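You operate a simulated robot arm through the tools that you are given. There is no shell and no other tool. Be economical: measure what you need, move in short steps, check, and stop when the job is done.

You run a simulated two-armed robot. Do the job below in one go: nothing can be reset, and whatever is moved stays where it is left.

TASK
Fill the jar with salsa to its line and snap the lid on.
Fine: hold the jar while the lid comes off; no spill; the jug goes back. Set down upright: clear prep jug.

Only the result counts: the job must be done as asked and must still hold three seconds after the hand-in. Knocking over, shifting, dropping, spilling or breaking anything else fails it. A push-on lid holds only when it is set on centred and level and pressed home; a screw cap is set on level and turned clockwise until tight.

THE ROBOT
Two 7-joint arms with two-finger parallel grippers on one trunk, on a base that drives. Base frame: it is fixed to the floor where the robot stands at the start and does not move with it; the origin is under the middle of the robot, x ahead of it, y to its left, z up; the surface under the hand at the start is at about z = 88. Units: cm, rad, N and s.
The left shoulder is at the start at [7, 16.3, 122], the right one opposite. With the tool pointing down near the work surface each hand reaches from about 38 to 88 cm from the robot's upright axis, wherever it stands, measured 20 degrees to its own side. Places, roughly: clear sauce jar (8x8x13 cm) [50, 0, 90]. Payload 3.43 kg a hand.
The tool frame of a hand sits at the grasp point between the pads (the TCP): z along the fingers, y along the line on which they close. The tips reach 3.4 cm beyond it. Largest opening 12.8 cm; finger width 2.4, thickness 1.2; the body of the gripper, 4.8 by 13 cm, starts 9.6 cm behind the TCP.
Orientation is told as [roll, pitch, yaw] about the base's x, y, z axes, in that order, counted from this pose: with the fingers straight down and closing along the base's y, the tool's x points along the base's -x, its y along +y and its z along -z.

THE INTERFACE
- The arms move only by the tool servo_tool. It takes "left_series", "right_series" or both (then of equal length, played together; a hand with none holds still); each is text: rows parted by semicolons, each of 7 numbers parted by spaces: the shift along the tool's x, y, z in cm, then the turn, a rotation vector about the tool's x, y, z in degrees, then the opening, from 0 (shut) to 1 (fully open). In form: x y z wx wy wz jaw; .... A call has 1 to 12 rows; each row is the pose to reach, as a shift and turn from the pose commanded when the call began, along the tool's axes at that moment. A row lasts 0.2 s, in which the tool goes at most 5 cm and 0.15 rad; a call with a longer step from one row to the next is refused whole, and so is a gripper value outside its range. Where a pose cannot be reached the arm comes as near as it can. A force on the tool above 40 N (or 10 N above the force at the start of the call, whichever is more), or a blocked arm, ends the call early, and 0.2 s more pass. The fingers move at their own pace (about 15.3 cm/s each) and stop on an object; they squeeze with about 40 N. The grip force told is the motor's: it shows also when the fingers shut on nothing. Time passes only in rows, and 0.2 s behind the last, so rows that repeat a pose let the fingers close. It gives the time, the measured TCP pose, the force on the tool (base axes), the opening and the grip force at its end, in the units of the frame above (readings bear some noise), with the torque about the TCP (base axes, N m) and any sound that the robot's microphone picked up, and new pictures: "pictures" is both (left out), scene, wrist or none (wrist: the cameras of the hands that moved).
- Cameras (640 x 400 px; columns grow to the right, rows downward): "scene" is now at [13.77, -1.14, 145.37]; the picture's right is [-0.15, -0.99, 0.00], its down [-0.52, 0.08, -0.85] and it looks along [0.84, -0.12, -0.53] (base axes); focal length 249 px, centre (320, 200). "left" rides on the left gripper at [7.6, 1.1, -16] in its tool frame; the picture's right is [-0.15, 0.99, 0.00], its down [-0.88, -0.13, -0.46] and it looks along [-0.45, -0.07, 0.89] (tool axes); focal length 234 px, centre (320, 200). "right" rides on the right gripper at [7.6, -1.1, -16] in its tool frame; the picture's right is [0.15, 0.99, 0.00], its down [-0.88, 0.13, -0.46] and it looks along [-0.45, 0.07, 0.89] (tool axes); focal length 234 px, centre (320, 200). There is no depth. A picture from a camera that has moved, and an enlarged one, comes with that camera's place and axes in the base frame and with its lens.
- move_column(by): slides the trunk up (or, below 0, down) by that many cm; the arms and the scene camera ride with it, the base frame stays. It gives what a move gives, with no picture.
- steer(legs): drives the robot by 1 to 6 legs, each [ahead, left, turn to the left] in cm, cm and rad, along the robot's own axes; the way and the turn of a leg run together, so that a leg with both is an arc; at most 150 cm and 3.142 rad a leg. The arms and the cameras ride along, it lands a little off, and it stops where it bumps. It gives what a move gives, and a new picture of the scene camera.
- turn_head(pan, tilt): turns the head with the scene camera to pan (to the left, within 1.501 rad either way) and tilt (down, from -0.506 to 1.204), counted from straight ahead of the robot. It gives what a move gives, and a new picture of the scene camera.
- inspect(camera, box): a new picture of the part [left, top, right, bottom] of that camera's present view, enlarged. The clock stands still meanwhile.
- job_done(): hands the job in; it is judged then, once.

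Work in short steps. Places have to be worked out from the pictures, the camera data and where the tool is seen: move nearer, look again, correct. Check each grasp and each placing, and mend what went wrong. You have 120 turns and 260 pictures in all, those below and enlarged ones among them. Open the grippers and draw the arms clear of the work before you hand the job in, unless the task says otherwise; then end with one line.

The tools are called after ">>>" as a command line: name --argument value ..., lists and objects as JSON in quotes. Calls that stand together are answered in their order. servo_tool: Moves the arms, as the interface text tells. Its arguments: {"type":"object","properties":{"left_series":{"type":"string"},"right_series":{"type":"string"},"pictures":{"type":"string","enum":["both","scene","wrist","none"]}},"required":[]} The other tools are called the same way: move_column (by) slides the trunk up or down; steer (legs) drives the base; turn_head (pan, tilt) turns the head that bears the scene camera; inspect (camera, box) takes an enlarged picture of a part of a camera's view; job_done () hands the job in.

At the start:

```text
clock: 0.0
left_tool_pos: [51.3, 9.86, 133.75]
left_orientation: [0.0, -0.001, 0.003]
left_wrist_force: [-0.2, 0.1, 0.5]
left_wrist_torque: [-0.03, 0.01, 0.0]
left_grip_width: 12.8
left_finger_force: 0.0
right_tool_pos: [39.35, -20.05, 127.77]
right_orientation: [-0.001, 0.001, 0.002]
right_wrist_force: [-0.3, -0.2, 0.6]
right_wrist_torque: [-0.02, 0.01, 0.03]
right_grip_width: 12.78
right_finger_force: 0.1
trunk travel left (down, up): [-70.0, 24.0]
robot x, y, heading: [-0.22, -0.3, -0.001]
head pan, tilt: [-0.147, 0.557]
```

scene: 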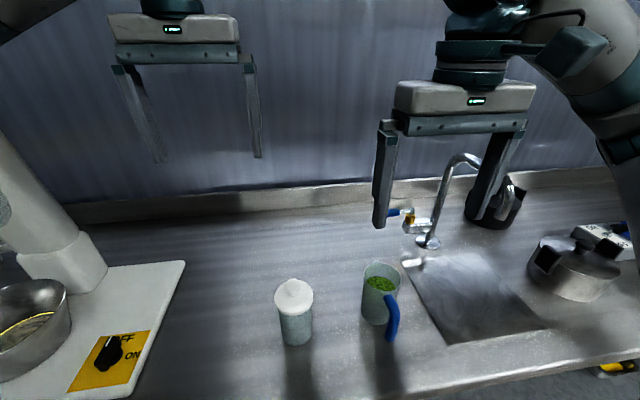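
right: 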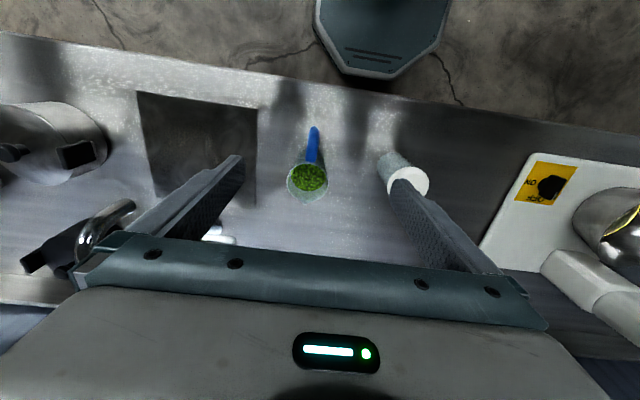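
left: 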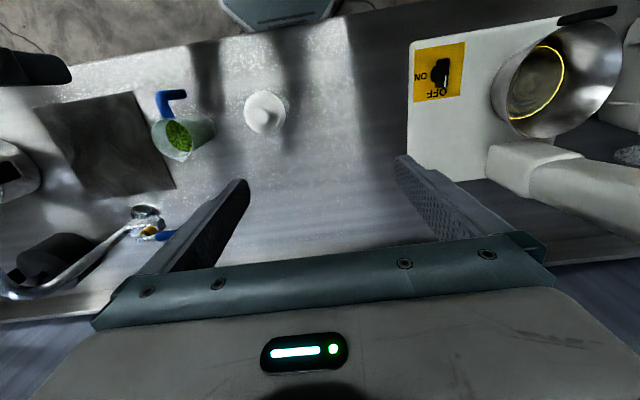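

The jar with a white lid stands left of a jug with green salsa and a blue handle. I enlarge the view of both to read the shapes.

>>> inspect --camera "scene" --box '[240, 230, 440, 355]'

>>> inspect --camera "left" --box '[120, 60, 320, 185]'

>>> inspect --camera "right" --box '[250, 100, 450, 225]'

```text
3.20 times, centred on (340, 292) of scene
camera zoom: at [13.77, -1.14, 145.37], right [-0.15, -0.99, 0.0], down [-0.52, 0.08, -0.85], along [0.84, -0.12, -0.53], focal length 797 px, centre (256, -96)
```

zoom: 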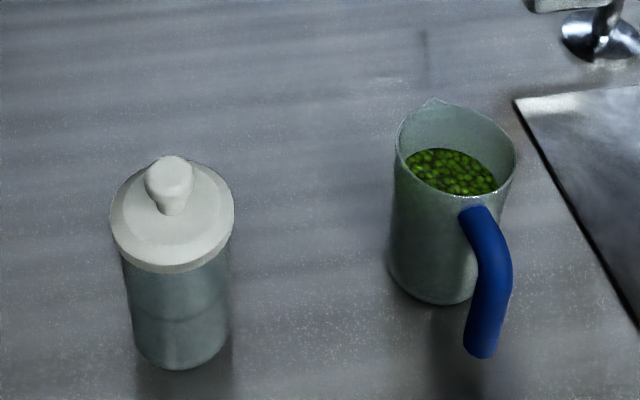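

```text
3.20 times, centred on (220, 122) of left
camera zoom: at [43.72, 10.89, 149.74], right [0.15, 0.99, 0.0], down [0.88, -0.13, 0.46], along [0.45, -0.07, -0.89], focal length 749 px, centre (640, 448)
```

zoom: 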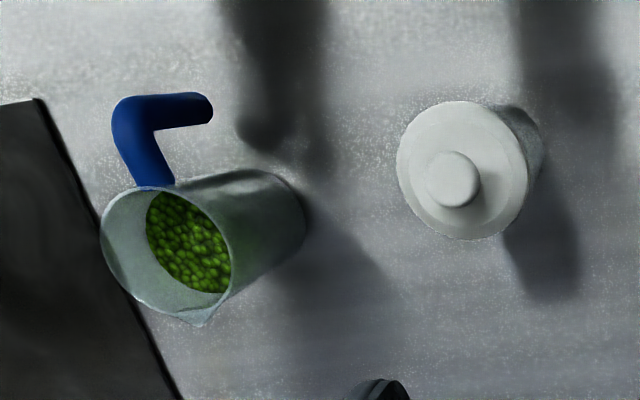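

```text
3.20 times, centred on (350, 162) of right
camera zoom: at [31.75, -21.08, 143.84], right [-0.15, 0.99, 0.0], down [0.88, 0.13, 0.46], along [0.45, 0.07, -0.89], focal length 749 px, centre (224, 320)
```

zoom: 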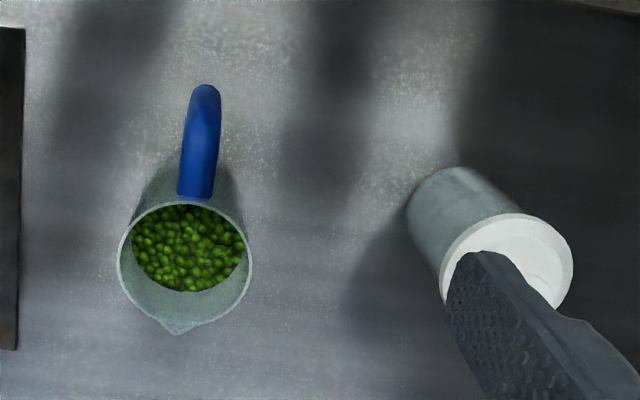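

I judge the jar axis near [47.5, -0.5] with its top near z 101, and the jug axis near [49.5, -20.7] with its rim at 101.6 and its handle towards me. First I bring the right hand to a tilted pre-grasp behind and to the right of the jar.

>>> servo_tool --right_series "0.4 1.9 2.9 -1.7 -6.3 -4.05 1;0.8 3.75 5.9 -3.4 -12.5 -8.1 1;1.2 5.6 8.8 -5.05 -18.8 -12.2 1;1.6 7.5 11.8 -6.75 -25.1 -16.2 1;2.0 9.4 14.7 -8.4 -31.4 -20.3 1;2.4 11.3 17.7 -10.1 -37.6 -24.3 1;2.85 13.15 20.6 -11.8 -43.9 -28.4 1;2.85 13.15 20.6 -11.8 -43.9 -28.4 1"

```text
clock: 1.8
left_tool_pos: [51.23, 9.85, 133.9]
left_orientation: [-0.001, -0.001, 0.001]
left_wrist_force: [0.2, -0.7, -0.7]
left_wrist_torque: [0.01, -0.02, 0.02]
left_grip_width: 12.78
left_finger_force: 0.0
right_tool_pos: [48.1, 0.07, 108.83]
right_orientation: [0.0, -0.784, 0.523]
right_wrist_force: [-0.1, -0.4, 0.0]
right_wrist_torque: [0.02, 0.0, 0.0]
right_grip_width: 12.8
right_finger_force: 0.1
right hand out of reach, approached as far as the arm can: row 4, 5, 6, 7, 8
trunk travel left (down, up): [-70.0, 24.0]
robot x, y, heading: [-0.19, -0.03, -0.006]
head pan, tilt: [-0.147, 0.557]
camera scene: at [13.69, -1.16, 145.38], right [-0.15, -0.99, 0.0], down [-0.52, 0.08, -0.85], along [0.84, -0.12, -0.53], focal length 249 px, centre (320, 200)
camera right: at [34.3, -9.19, 114.95], right [-0.59, 0.8, -0.1], down [0.2, 0.26, 0.94], along [0.79, 0.53, -0.31], focal length 234 px, centre (320, 200)
```

scene: 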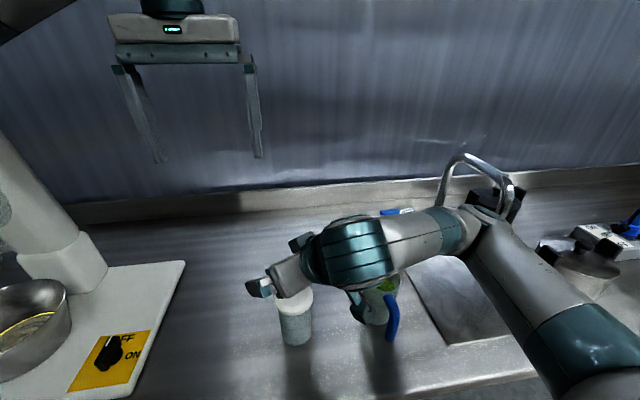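
right: 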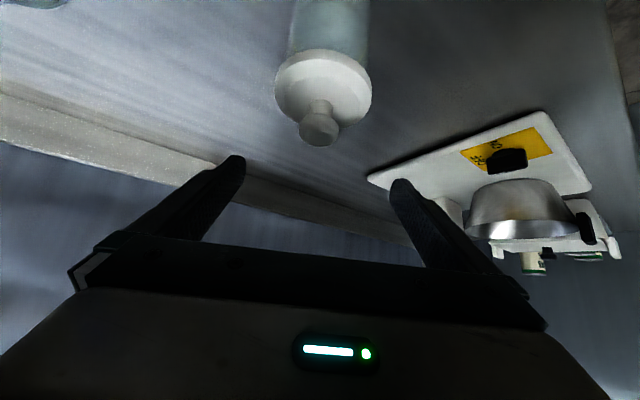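

The right hand can't get close enough to the robot here, so I raise the trunk to clear the lid and then back the base off by 20 cm.

>>> move_column --by 10

>>> steer --legs '[[-20, 0, 0]]'

>>> move_column --by -10

```text
clock: 3.1
left_tool_pos: [51.09, 9.77, 143.69]
left_orientation: [-0.001, 0.001, 0.001]
left_wrist_force: [-0.8, -0.1, 0.0]
left_wrist_torque: [0.0, -0.01, 0.04]
left_grip_width: 12.81
left_finger_force: 0.1
right_tool_pos: [48.19, -0.0, 118.78]
right_orientation: [0.001, -0.783, 0.521]
right_wrist_force: [0.0, 0.2, -0.5]
right_wrist_torque: [0.03, -0.03, 0.0]
right_grip_width: 12.8
right_finger_force: 0.0
trunk travel left (down, up): [-80.0, 14.0]
robot x, y, heading: [-0.05, -0.31, -0.001]
head pan, tilt: [-0.147, 0.557]
```

```text
clock: 4.7
left_tool_pos: [31.48, 9.83, 143.55]
left_orientation: [-0.001, 0.0, 0.003]
left_wrist_force: [0.1, 0.0, -0.3]
left_wrist_torque: [-0.02, 0.05, 0.04]
left_grip_width: 12.79
left_finger_force: 0.1
right_tool_pos: [28.29, 0.15, 118.69]
right_orientation: [0.004, -0.783, 0.525]
right_wrist_force: [-0.2, 0.5, -0.2]
right_wrist_torque: [0.06, 0.0, 0.04]
right_grip_width: 12.81
right_finger_force: 0.1
trunk travel left (down, up): [-80.0, 14.0]
robot x, y, heading: [-19.96, -0.15, -0.002]
head pan, tilt: [-0.147, 0.557]
camera scene: at [-5.91, -1.12, 155.33], right [-0.14, -0.99, 0.0], down [-0.52, 0.08, -0.85], along [0.84, -0.12, -0.53], focal length 249 px, centre (320, 200)
```

scene: 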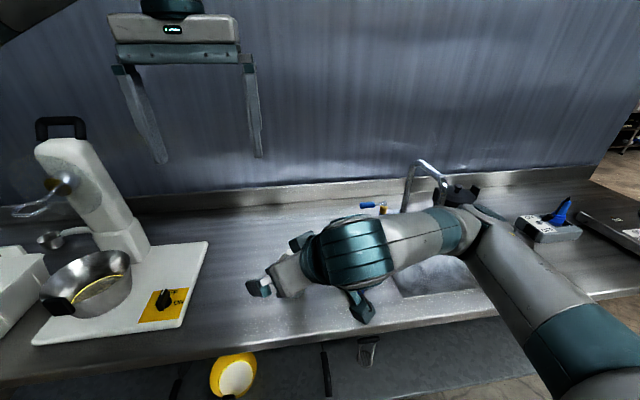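

```text
clock: 6.1
left_tool_pos: [31.23, 9.78, 133.81]
left_orientation: [0.0, 0.0, 0.004]
left_wrist_force: [0.3, -0.3, 0.0]
left_wrist_torque: [0.02, -0.04, 0.0]
left_grip_width: 12.79
left_finger_force: 0.0
right_tool_pos: [28.19, 0.14, 108.93]
right_orientation: [0.0, -0.785, 0.522]
right_wrist_force: [-0.3, 0.0, -0.4]
right_wrist_torque: [-0.01, 0.0, 0.01]
right_grip_width: 12.79
right_finger_force: 0.1
trunk travel left (down, up): [-70.0, 24.0]
robot x, y, heading: [-19.78, -0.06, -0.003]
head pan, tilt: [-0.147, 0.557]
```

The base is now back 20 cm. I move the right hand toward its pre-grasp and use the result to find which pose the shifts count from.

>>> servo_tool --right_series "-0.35 -2.55 1.95 0 0 0 1;-0.7 -5.1 3.9 0 0 0 1;-1.05 -7.65 5.85 0 0 0 1;-1.39 -10.2 7.75 0 0 0 1;-1.39 -10.2 7.75 0 0 0 1"

```text
clock: 7.3
left_tool_pos: [31.24, 9.95, 133.79]
left_orientation: [-0.002, 0.0, 0.002]
left_wrist_force: [0.6, -1.9, 0.5]
left_wrist_torque: [0.02, 0.0, 0.0]
left_grip_width: 12.79
left_finger_force: 0.1
right_tool_pos: [38.94, -5.52, 104.24]
right_orientation: [0.0, -0.784, 0.526]
right_wrist_force: [0.9, -0.3, -0.3]
right_wrist_torque: [-0.03, 0.01, 0.03]
right_grip_width: 12.82
right_finger_force: 0.1
trunk travel left (down, up): [-70.0, 24.0]
robot x, y, heading: [-19.89, -0.08, 0.007]
head pan, tilt: [-0.147, 0.557]
camera scene: at [-6.22, -1.06, 145.37], right [-0.14, -0.99, 0.0], down [-0.52, 0.08, -0.85], along [0.84, -0.12, -0.53], focal length 249 px, centre (320, 200)
camera right: at [25.19, -14.75, 110.42], right [-0.59, 0.8, -0.1], down [0.2, 0.26, 0.94], along [0.79, 0.53, -0.31], focal length 234 px, centre (320, 200)
```

scene: 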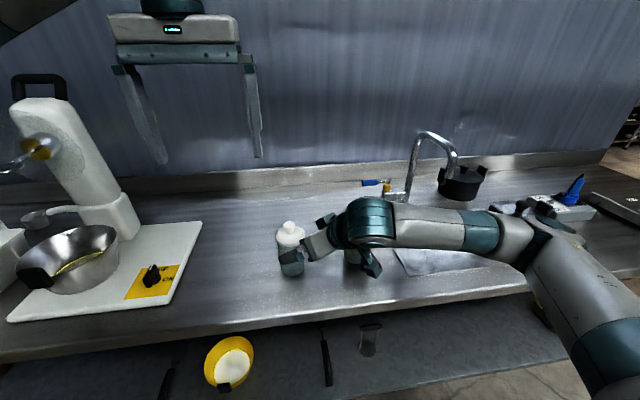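
right: 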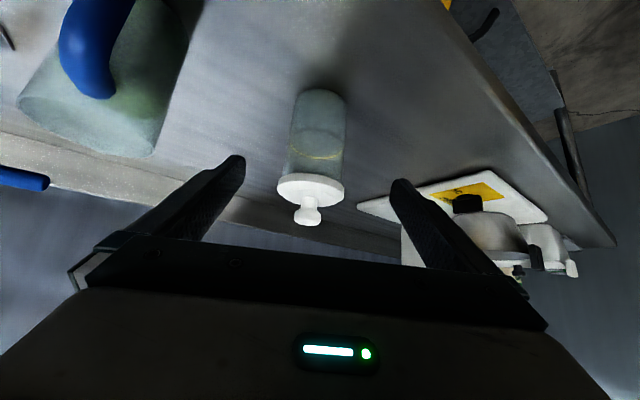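

The right hand is at the pre-grasp. I enlarge the jar for its line, lid and exact place.

>>> inspect --camera "right" --box '[240, 70, 400, 240]'

>>> inspect --camera "scene" --box '[250, 200, 410, 300]'

```text
2.35 times, centred on (320, 155) of right
camera zoom: at [25.19, -14.75, 110.42], right [-0.59, 0.8, -0.1], down [0.2, 0.26, 0.94], along [0.79, 0.53, -0.31], focal length 551 px, centre (320, 306)
```

zoom: 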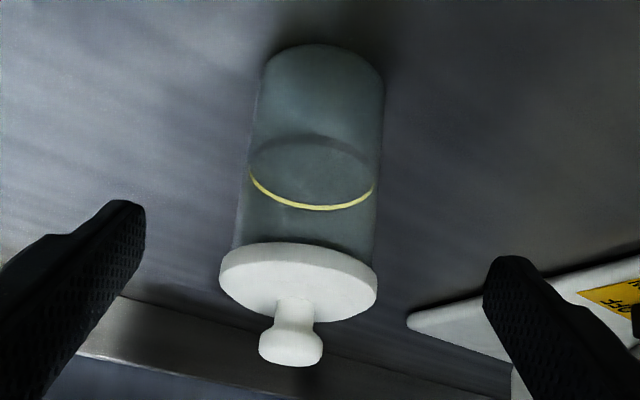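

```text
4.00 times, centred on (330, 250) of scene
camera zoom: at [-6.22, -1.06, 145.37], right [-0.14, -0.99, 0.0], down [-0.52, 0.08, -0.85], along [0.84, -0.12, -0.53], focal length 996 px, centre (280, 0)
```

zoom: 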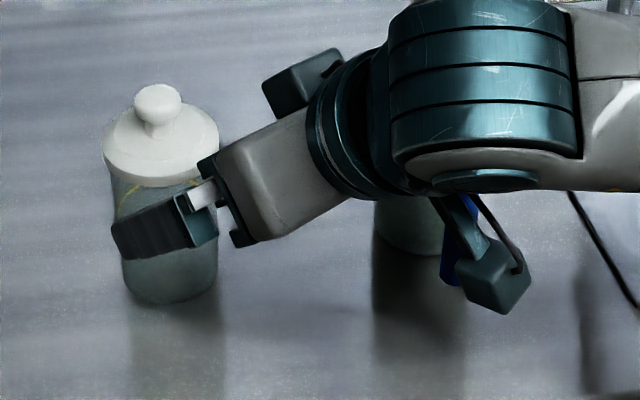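

I place the jar axis at about [48, -0.9], its line at z 94, the lid at 100.5 and the knob (about 3 cm wide) at 104. The right hand goes in around the jar while the left goes above the knob.

>>> servo_tool --right_series "0.1 -0.3 3 0 0 0 1;0.2 -0.53 6 0 0 0 1;0.3 -0.53 9 0 0 0 1;0.41 -0.53 12 0 0 0 1;0.41 -0.53 14.77 0 0 0 1;0.41 -0.53 14.77 0 0 0 1" --left_series "-2.8 -1.8 2.6 0 0 0 1;-5.6 -3.6 5.2 0 0 0 1;-8.4 -5.4 7.8 0 0 0 1;-11.2 -7.2 10.4 0 0 0 1;-14 -9 13 0 0 0 1;-16.8 -10.8 15.6 0 0 0 1"

```text
clock: 8.7
left_tool_pos: [48.33, -1.0, 117.97]
left_orientation: [0.002, 0.0, 0.002]
left_wrist_force: [-0.1, -0.6, -0.1]
left_wrist_torque: [0.06, -0.01, 0.02]
left_grip_width: 12.81
left_finger_force: 0.0
right_tool_pos: [47.94, -1.07, 93.37]
right_orientation: [0.003, -0.783, 0.521]
right_wrist_force: [0.5, 0.1, -0.6]
right_wrist_torque: [-0.01, -0.01, 0.02]
right_grip_width: 12.82
right_finger_force: 0.1
trunk travel left (down, up): [-70.0, 24.0]
robot x, y, heading: [-19.92, -0.02, 0.002]
head pan, tilt: [-0.147, 0.557]
camera scene: at [-6.08, -1.32, 145.35], right [-0.14, -0.99, 0.0], down [-0.52, 0.08, -0.85], along [0.84, -0.12, -0.53], focal length 249 px, centre (320, 200)
camera right: at [34.12, -10.31, 99.57], right [-0.59, 0.8, -0.1], down [0.2, 0.26, 0.94], along [0.79, 0.53, -0.31], focal length 234 px, centre (320, 200)
camera left: at [40.79, 0.04, 133.96], right [0.14, 0.99, 0.0], down [0.88, -0.13, 0.45], along [0.45, -0.07, -0.89], focal length 234 px, centre (320, 200)
```

scene: 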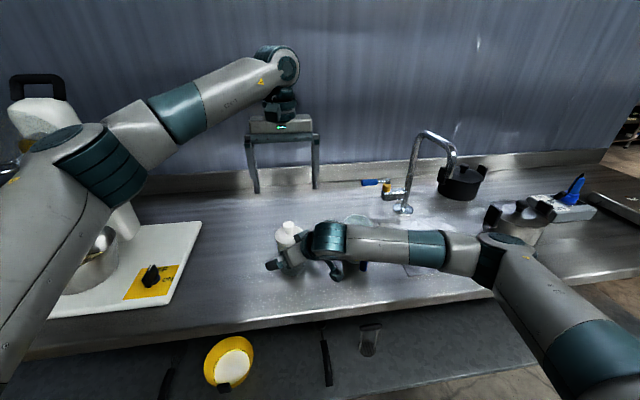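
right: 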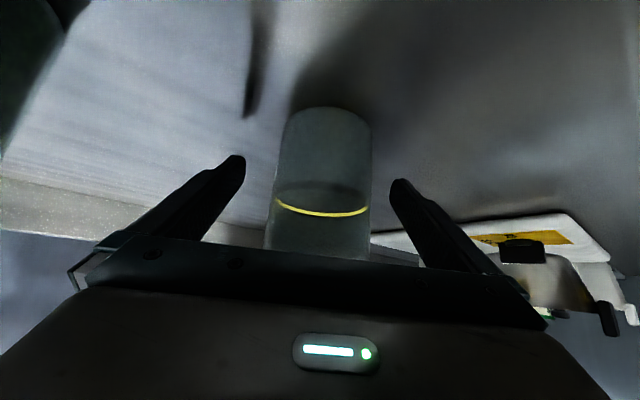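
left: 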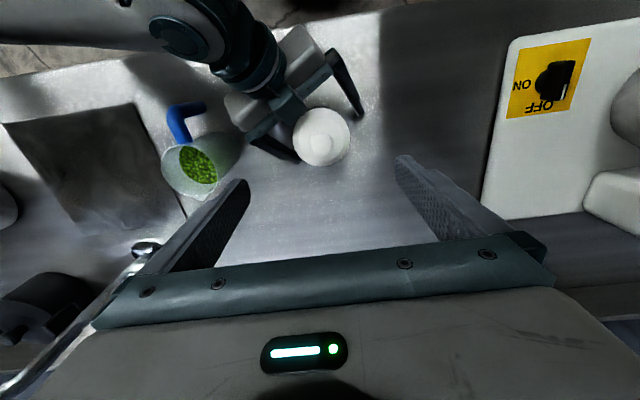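

The jar is centred between the right fingers and the left hand is nearly over the knob. I close the right hand on the jar.

>>> servo_tool --right_series "0 0 0 0 0 0 0.7;0 0 0 0 0 0 0.55;0 0 0 0 0 0 0.4;0 0 0 0 0 0 0.3;0 0 0 0 0 0 0.3" --pictures "wrist"

>>> inspect --camera "left" --box '[160, 60, 400, 210]'

```text
clock: 9.9
left_tool_pos: [48.2, -0.91, 118.02]
left_orientation: [0.0, 0.0, 0.002]
left_wrist_force: [-0.6, -0.6, -0.4]
left_wrist_torque: [0.0, -0.02, -0.01]
left_grip_width: 12.8
left_finger_force: 0.1
right_tool_pos: [48.05, -1.03, 93.51]
right_orientation: [0.002, -0.785, 0.524]
right_wrist_force: [0.2, -0.7, 1.7]
right_wrist_torque: [-0.04, 0.01, -0.01]
right_grip_width: 7.42
right_finger_force: 40.3
trunk travel left (down, up): [-70.0, 24.0]
robot x, y, heading: [-19.84, -0.08, 0.005]
head pan, tilt: [-0.147, 0.557]
camera right: at [34.03, -10.19, 99.67], right [-0.59, 0.8, -0.1], down [0.2, 0.26, 0.94], along [0.79, 0.53, -0.31], focal length 234 px, centre (320, 200)
```

right: 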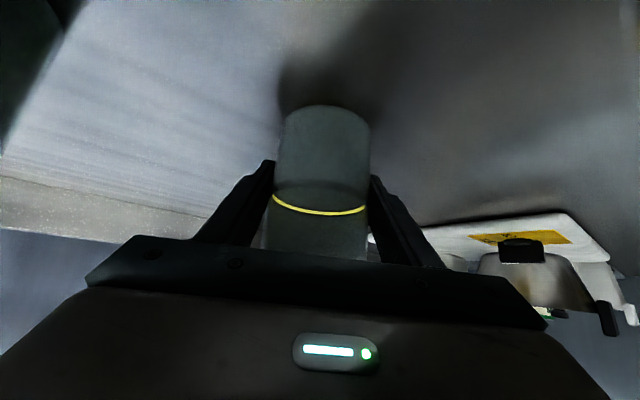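

```text
2.67 times, centred on (280, 135) of left
camera zoom: at [40.66, 0.22, 134.04], right [0.14, 0.99, 0.0], down [0.88, -0.13, 0.46], along [0.45, -0.07, -0.89], focal length 624 px, centre (427, 373)
```

zoom: 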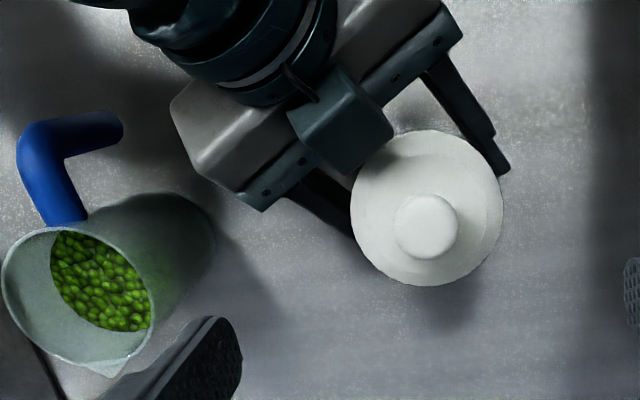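

The right hand holds the jar (7.4 cm wide) firmly. The left hand narrows and comes down around the knob at about [47.75, -1.0].

>>> servo_tool --left_series "0.45 -0.05 2 0 0 0 0.45;0.45 -0.05 5.5 0 0 0 0.45;0.45 -0.05 9 0 0 0 0.45;0.45 -0.05 11 0 0 0 0.45;0.45 -0.05 12.2 0 0 0 0.45;0.45 -0.05 12.8 0 0 0 0.45;0.45 -0.05 12.8 0 0 0 0.45"

>>> inspect --camera "scene" --box '[230, 180, 390, 280]'

```text
clock: 11.5
left_tool_pos: [47.8, -0.89, 105.27]
left_orientation: [0.0, -0.001, 0.004]
left_wrist_force: [0.3, -0.6, 0.1]
left_wrist_torque: [-0.01, 0.0, -0.02]
left_grip_width: 5.75
left_finger_force: 0.1
right_tool_pos: [47.85, -1.02, 93.49]
right_orientation: [0.003, -0.784, 0.523]
right_wrist_force: [0.3, -0.9, 0.5]
right_wrist_torque: [-0.06, -0.02, -0.02]
right_grip_width: 7.44
right_finger_force: 39.8
trunk travel left (down, up): [-70.0, 24.0]
robot x, y, heading: [-19.87, -0.03, -0.002]
head pan, tilt: [-0.147, 0.557]
camera scene: at [-6.19, -1.13, 145.37], right [-0.14, -0.99, 0.0], down [-0.52, 0.08, -0.85], along [0.84, -0.12, -0.53], focal length 249 px, centre (320, 200)
camera left: at [40.27, 0.22, 121.26], right [0.14, 0.99, 0.0], down [0.88, -0.13, 0.46], along [0.45, -0.07, -0.89], focal length 234 px, centre (320, 200)
```

scene: 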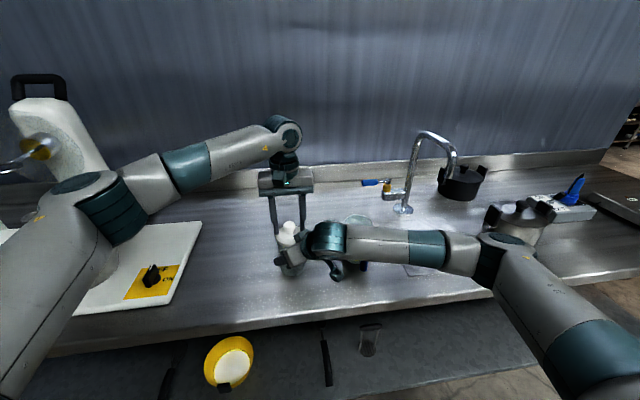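
left: 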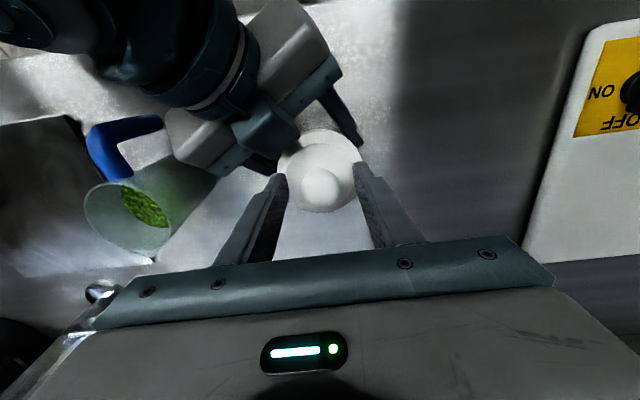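

```text
4.00 times, centred on (310, 230) of scene
camera zoom: at [-6.19, -1.13, 145.37], right [-0.14, -0.99, 0.0], down [-0.52, 0.08, -0.85], along [0.84, -0.12, -0.53], focal length 996 px, centre (360, 80)
```

zoom: 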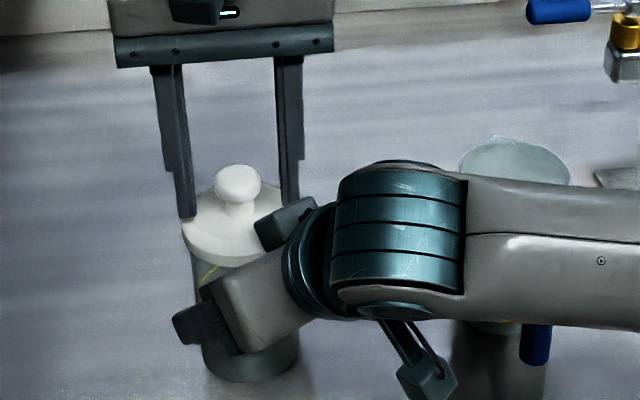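

The fingers straddle the knob evenly. I close the left hand on it.

>>> servo_tool --left_series "0 0 0 0 0 0 0.3;0 0 0 0 0 0 0.1;0 0 0 0 0 0 0.1;0 0 0 0 0 0 0.1" --pictures "wrist"

>>> inspect --camera "scene" --box '[230, 180, 390, 280]'

```text
clock: 12.5
left_tool_pos: [47.81, -0.9, 105.3]
left_orientation: [0.001, -0.001, 0.003]
left_wrist_force: [-0.9, 0.7, -1.3]
left_wrist_torque: [0.0, -0.02, 0.07]
left_grip_width: 2.96
left_finger_force: 39.9
right_tool_pos: [47.86, -0.98, 93.61]
right_orientation: [0.003, -0.785, 0.523]
right_wrist_force: [-0.2, -1.0, 1.2]
right_wrist_torque: [0.02, -0.02, -0.09]
right_grip_width: 7.42
right_finger_force: 40.3
trunk travel left (down, up): [-70.0, 24.0]
robot x, y, heading: [-19.9, -0.17, 0.004]
head pan, tilt: [-0.147, 0.557]
camera left: at [40.27, 0.21, 121.27], right [0.14, 0.99, 0.0], down [0.88, -0.13, 0.46], along [0.45, -0.07, -0.89], focal length 234 px, centre (320, 200)
```

left: 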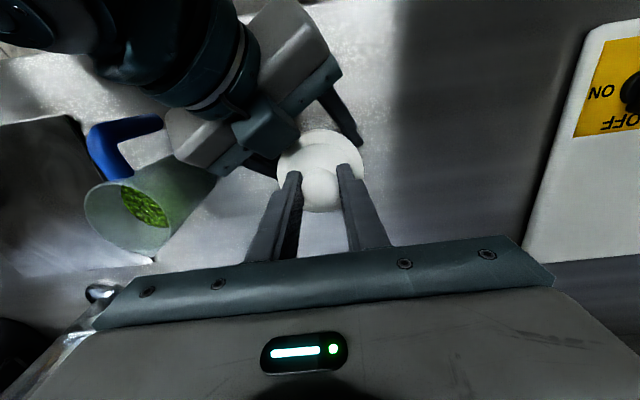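

```text
4.00 times, centred on (310, 230) of scene
camera zoom: at [-6.19, -1.13, 145.36], right [-0.14, -0.99, 0.0], down [-0.52, 0.08, -0.85], along [0.84, -0.12, -0.53], focal length 996 px, centre (360, 80)
```

zoom: 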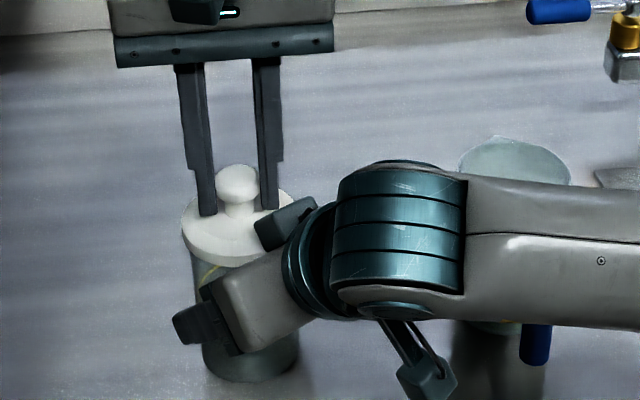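

Gripped on the knob (2.96 cm). I pull straight up gently with the left while the right holds the jar.

>>> servo_tool --left_series "0 0 -0.3 0 0 0 0.1;0 0 -0.6 0 0 0 0.1;0 0 -1 0 0 0 0.1;0 0 -1.5 0 0 0 0.1;0 0 -2 0 0 0 0.1;0 0 -3 0 0 0 0.1" --right_series "0 0 0 0 0 0 0.3;0 0 0 0 0 0 0.3;0 0 0 0 0 0 0.3;0 0 0 0 0 0 0.3;0 0 0 0 0 0 0.3;0 0 0 0 0 0 0.3" --pictures "none"

>>> inspect --camera "scene" --box '[230, 180, 390, 280]'

```text
clock: 13.9
left_tool_pos: [47.59, -0.79, 108.48]
left_orientation: [0.001, 0.0, 0.004]
left_wrist_force: [0.9, 0.4, -1.5]
left_wrist_torque: [0.02, -0.05, 0.02]
left_grip_width: 2.94
left_finger_force: 40.1
right_tool_pos: [47.96, -0.94, 93.55]
right_orientation: [0.0, -0.783, 0.524]
right_wrist_force: [-1.4, -1.0, 1.2]
right_wrist_torque: [-0.02, -0.05, -0.03]
right_grip_width: 7.42
right_finger_force: 40.0
trunk travel left (down, up): [-70.0, 24.0]
robot x, y, heading: [-20.2, -0.15, 0.002]
head pan, tilt: [-0.147, 0.557]
heard: snap
```

```text
4.00 times, centred on (310, 230) of scene
camera zoom: at [-6.19, -1.14, 145.36], right [-0.14, -0.99, 0.0], down [-0.52, 0.08, -0.85], along [0.84, -0.12, -0.53], focal length 996 px, centre (360, 80)
```

zoom: 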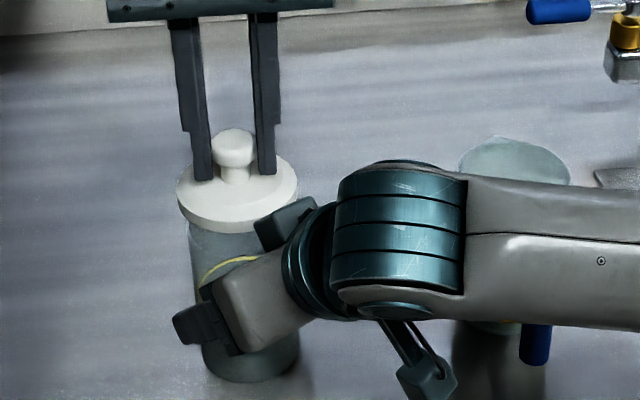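

The lid snapped off cleanly; its seated TCP was [47.81, -0.90, 105.3]. I lift it away to the left, open the right hand and draw it straight back.

>>> servo_tool --left_series "0 0 -4 0 0 0 0.1;0 0 -8 0 0 0 0.1;0 0 -12 0 0 0 0.1;0 3 -14 0 0 0 0.1;0 7 -14 0 0 0 0.1;0 11 -14 0 0 0 0.1;0 15 -14 0 0 0 0.1;0 19 -14 0 0 0 0.1;0 22 -14 0 0 0 0.1" --right_series "0 0 0 0 0 0 0.6;0 0 0 0 0 0 0.8;0 0 0 0 0 0 1;0 0 0 0 0 0 1;0 0 -3.5 0 0 0 1;0 0 -7 0 0 0 1;0 0 -10.5 0 0 0 1;0 0 -14 0 0 0 1;0 0 -16 0 0 0 1"

```text
clock: 15.9
left_tool_pos: [47.44, 21.21, 122.59]
left_orientation: [-0.002, -0.001, 0.003]
left_wrist_force: [0.0, 0.2, -1.2]
left_wrist_torque: [-0.02, -0.02, -0.01]
left_grip_width: 2.95
left_finger_force: 40.1
right_tool_pos: [37.99, -6.48, 105.02]
right_orientation: [-0.001, -0.781, 0.527]
right_wrist_force: [0.6, -0.7, 0.9]
right_wrist_torque: [0.02, -0.01, -0.01]
right_grip_width: 12.8
right_finger_force: 0.0
trunk travel left (down, up): [-70.0, 24.0]
robot x, y, heading: [-19.72, -0.11, 0.006]
head pan, tilt: [-0.147, 0.557]
camera scene: at [-6.23, -1.01, 145.37], right [-0.14, -0.99, 0.0], down [-0.52, 0.08, -0.85], along [0.84, -0.12, -0.53], focal length 249 px, centre (320, 200)
camera right: at [24.26, -15.69, 111.06], right [-0.59, 0.8, -0.1], down [0.2, 0.26, 0.94], along [0.79, 0.53, -0.31], focal length 234 px, centre (320, 200)
camera left: at [39.9, 22.31, 138.4], right [0.14, 0.99, 0.0], down [0.88, -0.13, 0.46], along [0.45, -0.07, -0.89], focal length 234 px, centre (320, 200)
```

scene: 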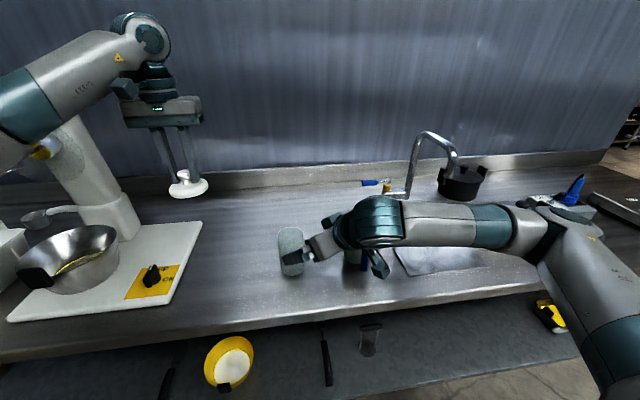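
right: 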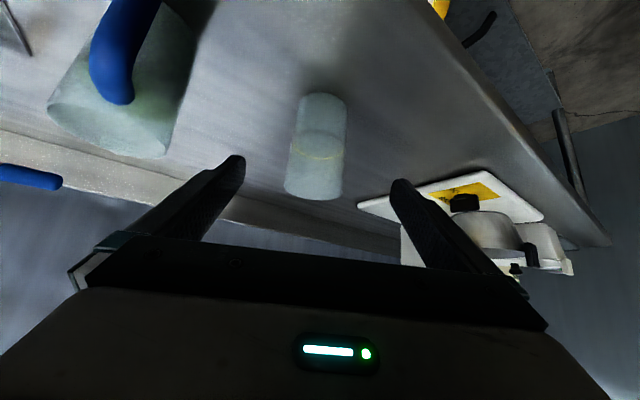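
left: 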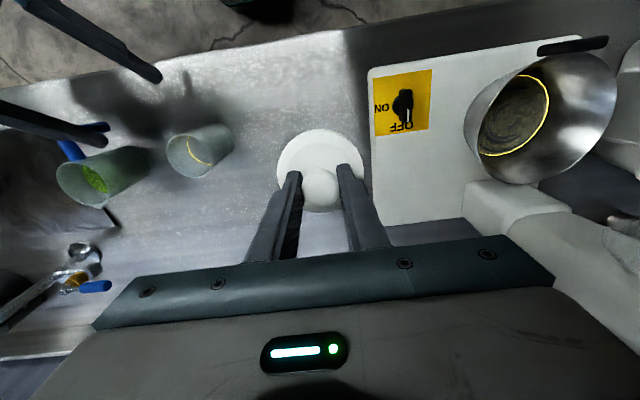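

The lid is held clear and the open jar shows its line. Now I swing the right hand behind the jug's handle, pointing ahead and 30° down.

>>> servo_tool --right_series "0.5 -0.5 -4 3.7 2.9 4.8 1;2 -3 -6.5 7.3 5.9 9.6 1;3.6 -5.6 -7 11 8.8 14.3 1;5.2 -8.2 -7.1 14.6 11.8 19.1 1;6.7 -10.75 -7.1 18.3 14.7 23.9 1;6.7 -10.75 -7.1 18.3 14.7 23.9 1"

>>> inspect --camera "right" --box '[200, 20, 440, 200]'

>>> inspect --camera "left" --box '[0, 80, 240, 230]'

```text
clock: 17.3
left_tool_pos: [47.46, 21.12, 122.35]
left_orientation: [-0.002, -0.001, 0.003]
left_wrist_force: [0.2, 0.1, -0.3]
left_wrist_torque: [0.0, -0.02, 0.0]
left_grip_width: 2.95
left_finger_force: 39.9
right_tool_pos: [35.15, -20.63, 105.11]
right_orientation: [-0.001, -0.521, -0.001]
right_wrist_force: [0.1, 0.4, 0.0]
right_wrist_torque: [-0.05, 0.0, 0.0]
right_grip_width: 12.8
right_finger_force: 0.0
trunk travel left (down, up): [-70.0, 24.0]
robot x, y, heading: [-19.72, 0.23, 0.004]
head pan, tilt: [-0.147, 0.557]
camera scene: at [-6.18, -1.08, 145.37], right [-0.14, -0.99, 0.0], down [-0.52, 0.08, -0.85], along [0.84, -0.12, -0.53], focal length 249 px, centre (320, 200)
camera right: at [20.59, -21.72, 115.35], right [-0.13, 0.99, -0.07], down [0.54, 0.13, 0.83], along [0.83, 0.07, -0.55], focal length 234 px, centre (320, 200)
```

scene: 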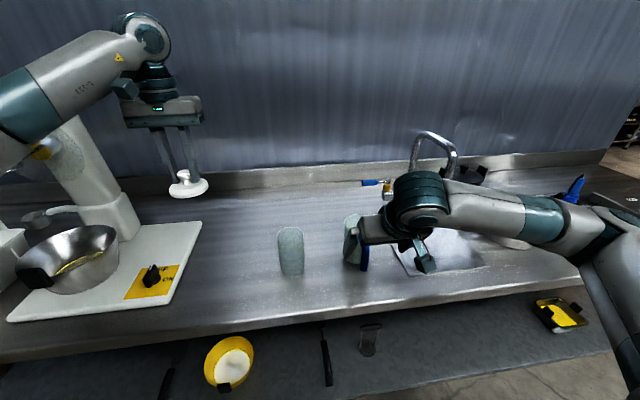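
right: 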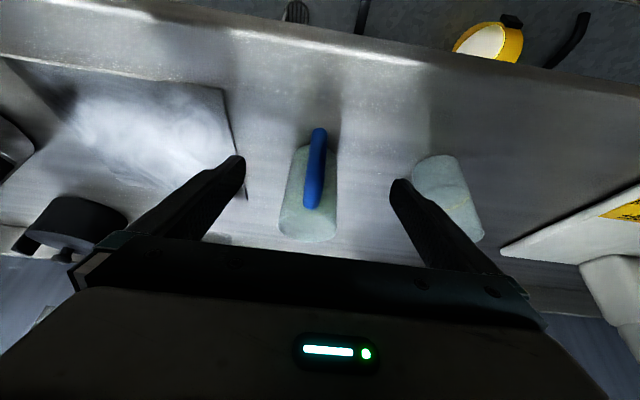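

```text
2.22 times, centred on (320, 110) of right
camera zoom: at [20.59, -21.72, 115.35], right [-0.13, 0.99, -0.07], down [0.54, 0.13, 0.83], along [0.83, 0.07, -0.55], focal length 520 px, centre (320, 400)
```

zoom: 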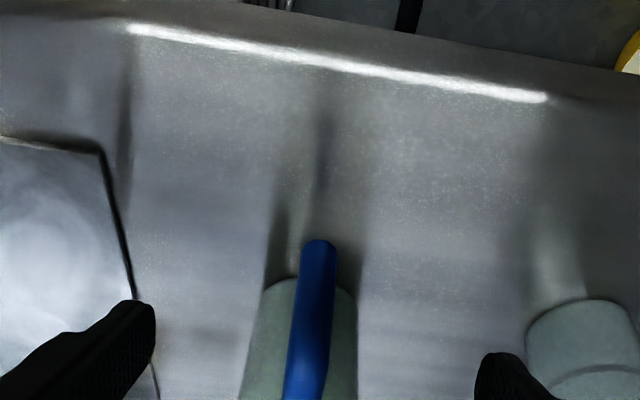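

```text
2.67 times, centred on (120, 155) of left
camera zoom: at [39.95, 22.21, 138.4], right [0.14, 0.99, 0.0], down [0.88, -0.13, 0.46], along [0.45, -0.07, -0.89], focal length 624 px, centre (853, 320)
```

zoom: 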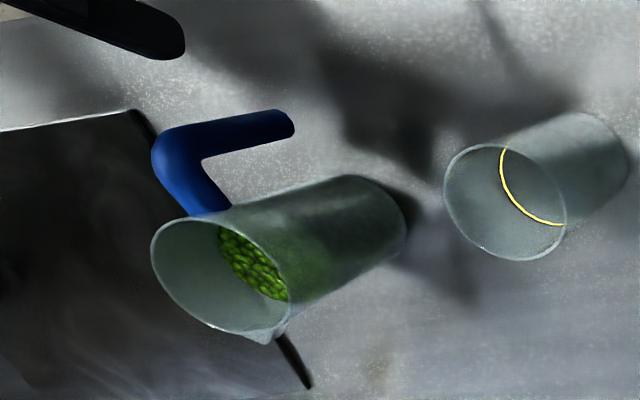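

The jug axis is near [49.4, -20.4] with its handle exactly towards the hand. I slide the open fingers past both sides of the jug.

>>> servo_tool --right_series "0 0.18 4 0 0 0 1;0 0.18 8 0 0 0 1;-0.05 0.18 12 0 0 0 1;-0.11 0.18 14.2 0 0 0 1;-0.11 0.18 15.8 0 0 0 1;-0.11 0.18 15.8 0 0 0 1"

>>> inspect --camera "left" --box '[0, 80, 240, 230]'

>>> inspect --camera "scene" --box '[280, 170, 440, 280]'

```text
clock: 18.7
left_tool_pos: [47.4, 21.13, 122.39]
left_orientation: [0.0, 0.0, 0.003]
left_wrist_force: [0.1, -0.7, -0.9]
left_wrist_torque: [0.0, -0.02, -0.02]
left_grip_width: 2.95
left_finger_force: 40.2
right_tool_pos: [43.05, -20.4, 91.53]
right_orientation: [0.0, -0.52, 0.002]
right_wrist_force: [0.2, -0.3, -0.3]
right_wrist_torque: [-0.01, -0.01, 0.0]
right_grip_width: 12.8
right_finger_force: 0.0
trunk travel left (down, up): [-70.0, 24.0]
robot x, y, heading: [-19.64, -0.36, 0.005]
head pan, tilt: [-0.147, 0.557]
camera scene: at [-6.19, -1.13, 145.36], right [-0.14, -0.99, 0.0], down [-0.52, 0.08, -0.85], along [0.84, -0.12, -0.53], focal length 249 px, centre (320, 200)
camera right: at [28.49, -21.47, 101.85], right [-0.13, 0.99, -0.07], down [0.54, 0.13, 0.83], along [0.83, 0.07, -0.55], focal length 234 px, centre (320, 200)
```

scene: 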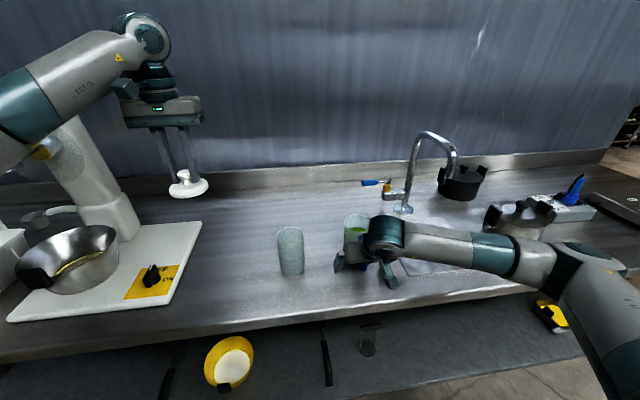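
right: 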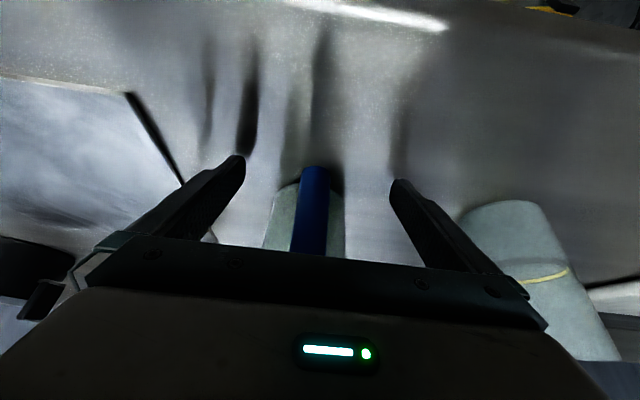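

```text
2.67 times, centred on (120, 155) of left
camera zoom: at [39.95, 22.17, 138.41], right [0.14, 0.99, 0.0], down [0.88, -0.13, 0.46], along [0.45, -0.07, -0.89], focal length 624 px, centre (853, 320)
```

zoom: 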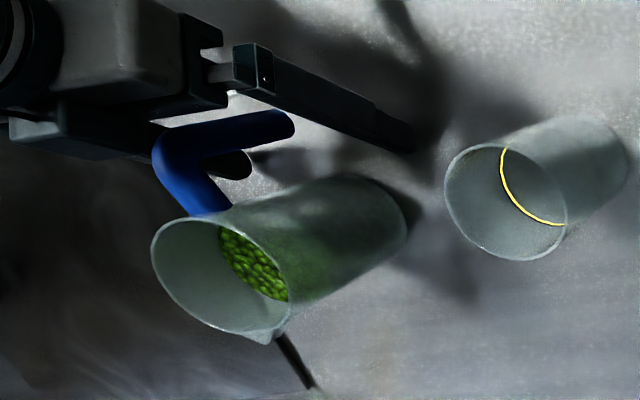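

```text
3.64 times, centred on (360, 225) of scene
camera zoom: at [-6.19, -1.13, 145.36], right [-0.14, -0.99, 0.0], down [-0.52, 0.08, -0.85], along [0.84, -0.12, -0.53], focal length 906 px, centre (174, 109)
```

zoom: 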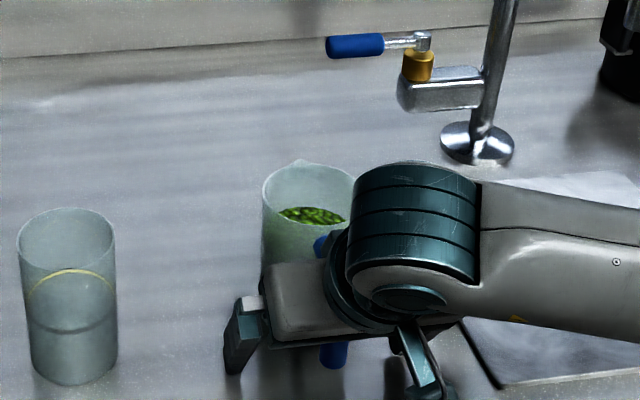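

I had the down angle wrong: the pitch counts from straight down, so the hand went in at 60° and nothing was touched. I retract along the same line, then pitch up a further 30°.

>>> servo_tool --right_series "0 0 -4 0 0 0 1;0 0 -8 0 0 0 1;0 0 -12 0 0 0 1;0 0 -15 0 0 0 1;0.08 -0.05 -15.86 0 -7.5 0 1;0.08 -0.05 -15.86 0 -15 0 1;0.08 -0.05 -15.86 0 -22.5 0 1;0.08 -0.05 -15.86 0 -30 0 1;0.08 -0.05 -15.86 0 -30 0 1" --pictures "wrist"

```text
clock: 20.7
left_tool_pos: [47.39, 21.06, 122.46]
left_orientation: [0.0, -0.001, 0.004]
left_wrist_force: [0.9, 0.3, -0.3]
left_wrist_torque: [0.01, 0.0, 0.0]
left_grip_width: 2.97
left_finger_force: 39.6
right_tool_pos: [38.03, -20.3, 104.81]
right_orientation: [0.0, -1.044, 0.003]
right_wrist_force: [0.2, -0.5, 0.2]
right_wrist_torque: [-0.02, 0.02, 0.0]
right_grip_width: 12.81
right_finger_force: 0.0
right hand out of reach, approached as far as the arm can: row 7, 8, 9
trunk travel left (down, up): [-70.0, 24.0]
robot x, y, heading: [-20.45, 0.06, -0.004]
head pan, tilt: [-0.147, 0.557]
camera right: at [20.43, -21.26, 106.46], right [-0.07, 0.99, -0.13], down [0.05, 0.13, 0.99], along [1.0, 0.07, -0.06], focal length 234 px, centre (320, 200)
```

right: 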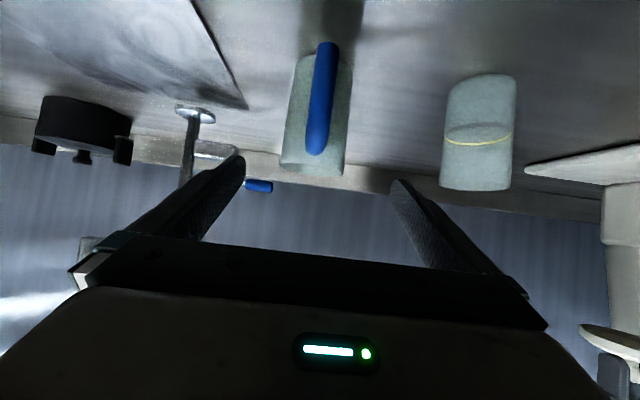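

The pose is now truly 30° below level. I slide in along the fingers to the jug, then look before closing.

>>> servo_tool --right_series "0.3 -0.3 3.5 0 0 0 1;0.6 -0.3 7 0 0 0 1;0.9 -0.3 10 0 0 0 1;1.07 -0.3 12 0 0 0 1;1.07 -0.3 13.2 0 0 0 1;1.07 -0.3 13.2 0 0 0 1" --pictures "wrist"

>>> inspect --camera "left" --box '[0, 80, 240, 230]'

>>> inspect --camera "scene" --box '[280, 170, 440, 280]'

```text
clock: 22.1
left_tool_pos: [47.54, 20.93, 122.36]
left_orientation: [-0.001, 0.002, 0.005]
left_wrist_force: [0.7, -0.9, 0.0]
left_wrist_torque: [0.0, 0.01, 0.02]
left_grip_width: 2.95
left_finger_force: 39.5
right_tool_pos: [47.97, -22.08, 98.92]
right_orientation: [0.026, -1.035, -0.007]
right_wrist_force: [0.4, -0.5, 0.0]
right_wrist_torque: [0.01, 0.02, 0.01]
right_grip_width: 12.83
right_finger_force: 0.1
right hand out of reach, approached as far as the arm can: row 3, 4, 5, 6
trunk travel left (down, up): [-70.0, 24.0]
robot x, y, heading: [-19.84, 0.11, 0.004]
head pan, tilt: [-0.147, 0.557]
camera right: at [30.31, -23.41, 100.66], right [-0.09, 0.99, -0.11], down [0.06, 0.12, 0.99], along [0.99, 0.08, -0.07], focal length 234 px, centre (320, 200)
```

right: 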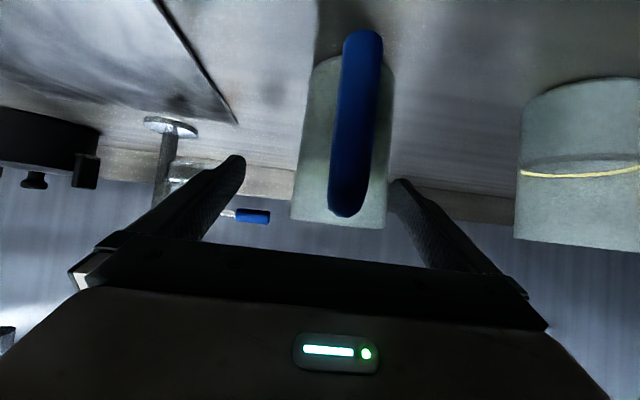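

```text
2.67 times, centred on (120, 155) of left
camera zoom: at [39.95, 22.13, 138.42], right [0.14, 0.99, 0.0], down [0.88, -0.13, 0.46], along [0.45, -0.07, -0.89], focal length 624 px, centre (853, 320)
```

zoom: 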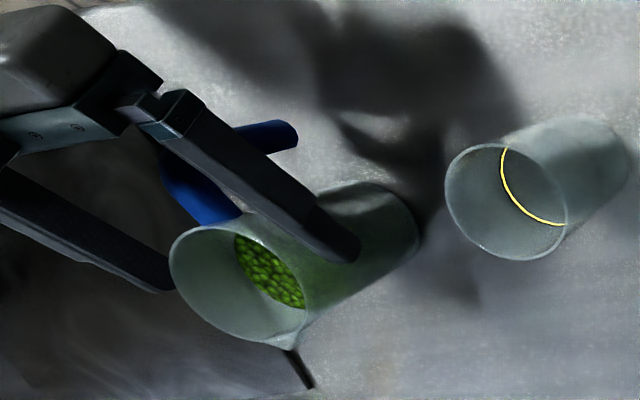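

```text
3.64 times, centred on (360, 225) of scene
camera zoom: at [-6.18, -1.15, 145.37], right [-0.15, -0.99, 0.0], down [-0.52, 0.08, -0.85], along [0.84, -0.12, -0.53], focal length 906 px, centre (174, 109)
```

zoom: 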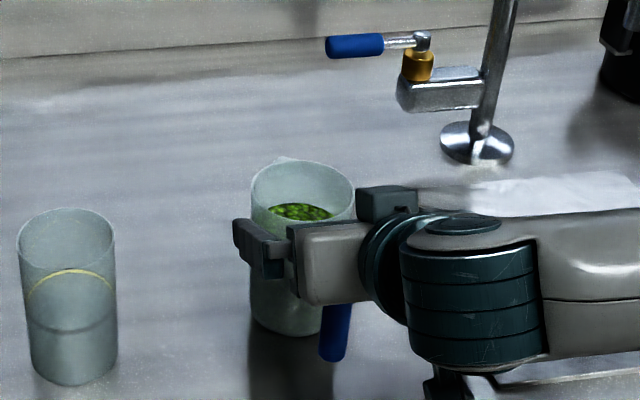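

The arm runs into its limits at this height, and the jug has been nudged less than 1 cm. I back the base straight off 15 cm, with the fingers sliding straight back past the handle, and then lower the trunk so a level hand is natural.

>>> steer --legs '[[-15, 0, 0]]'

>>> inspect --camera "left" --box '[0, 80, 240, 230]'

```text
clock: 23.4
left_tool_pos: [32.89, 21.01, 122.33]
left_orientation: [0.001, 0.001, 0.003]
left_wrist_force: [0.9, 0.2, -0.6]
left_wrist_torque: [0.01, 0.0, 0.0]
left_grip_width: 2.97
left_finger_force: 40.3
right_tool_pos: [33.28, -21.98, 98.78]
right_orientation: [0.024, -1.034, -0.007]
right_wrist_force: [0.5, -0.4, -0.5]
right_wrist_torque: [0.0, 0.0, -0.01]
right_grip_width: 12.78
right_finger_force: 0.1
trunk travel left (down, up): [-70.0, 24.0]
robot x, y, heading: [-34.87, 0.13, 0.006]
head pan, tilt: [-0.147, 0.557]
camera scene: at [-20.79, -1.15, 145.34], right [-0.14, -0.99, 0.0], down [-0.52, 0.08, -0.85], along [0.84, -0.12, -0.53], focal length 249 px, centre (320, 200)
```

scene: 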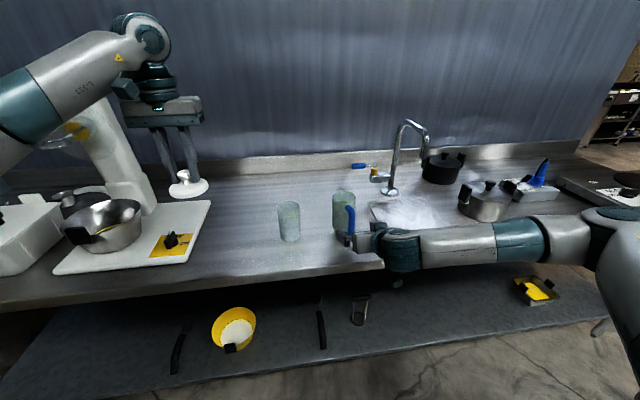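

```text
2.67 times, centred on (120, 155) of left
camera zoom: at [25.34, 22.16, 138.31], right [0.14, 0.99, 0.0], down [0.88, -0.13, 0.45], along [0.45, -0.07, -0.89], focal length 624 px, centre (853, 320)
```

zoom: 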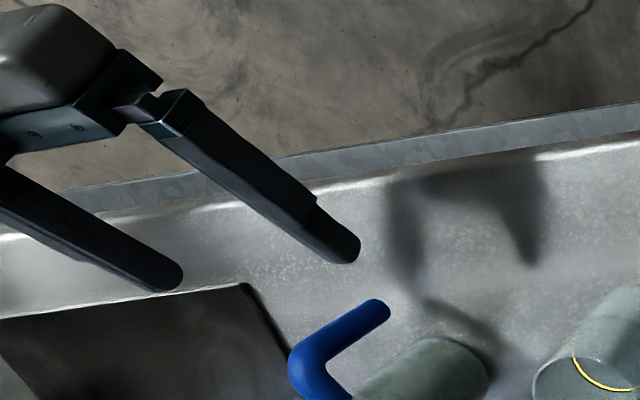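

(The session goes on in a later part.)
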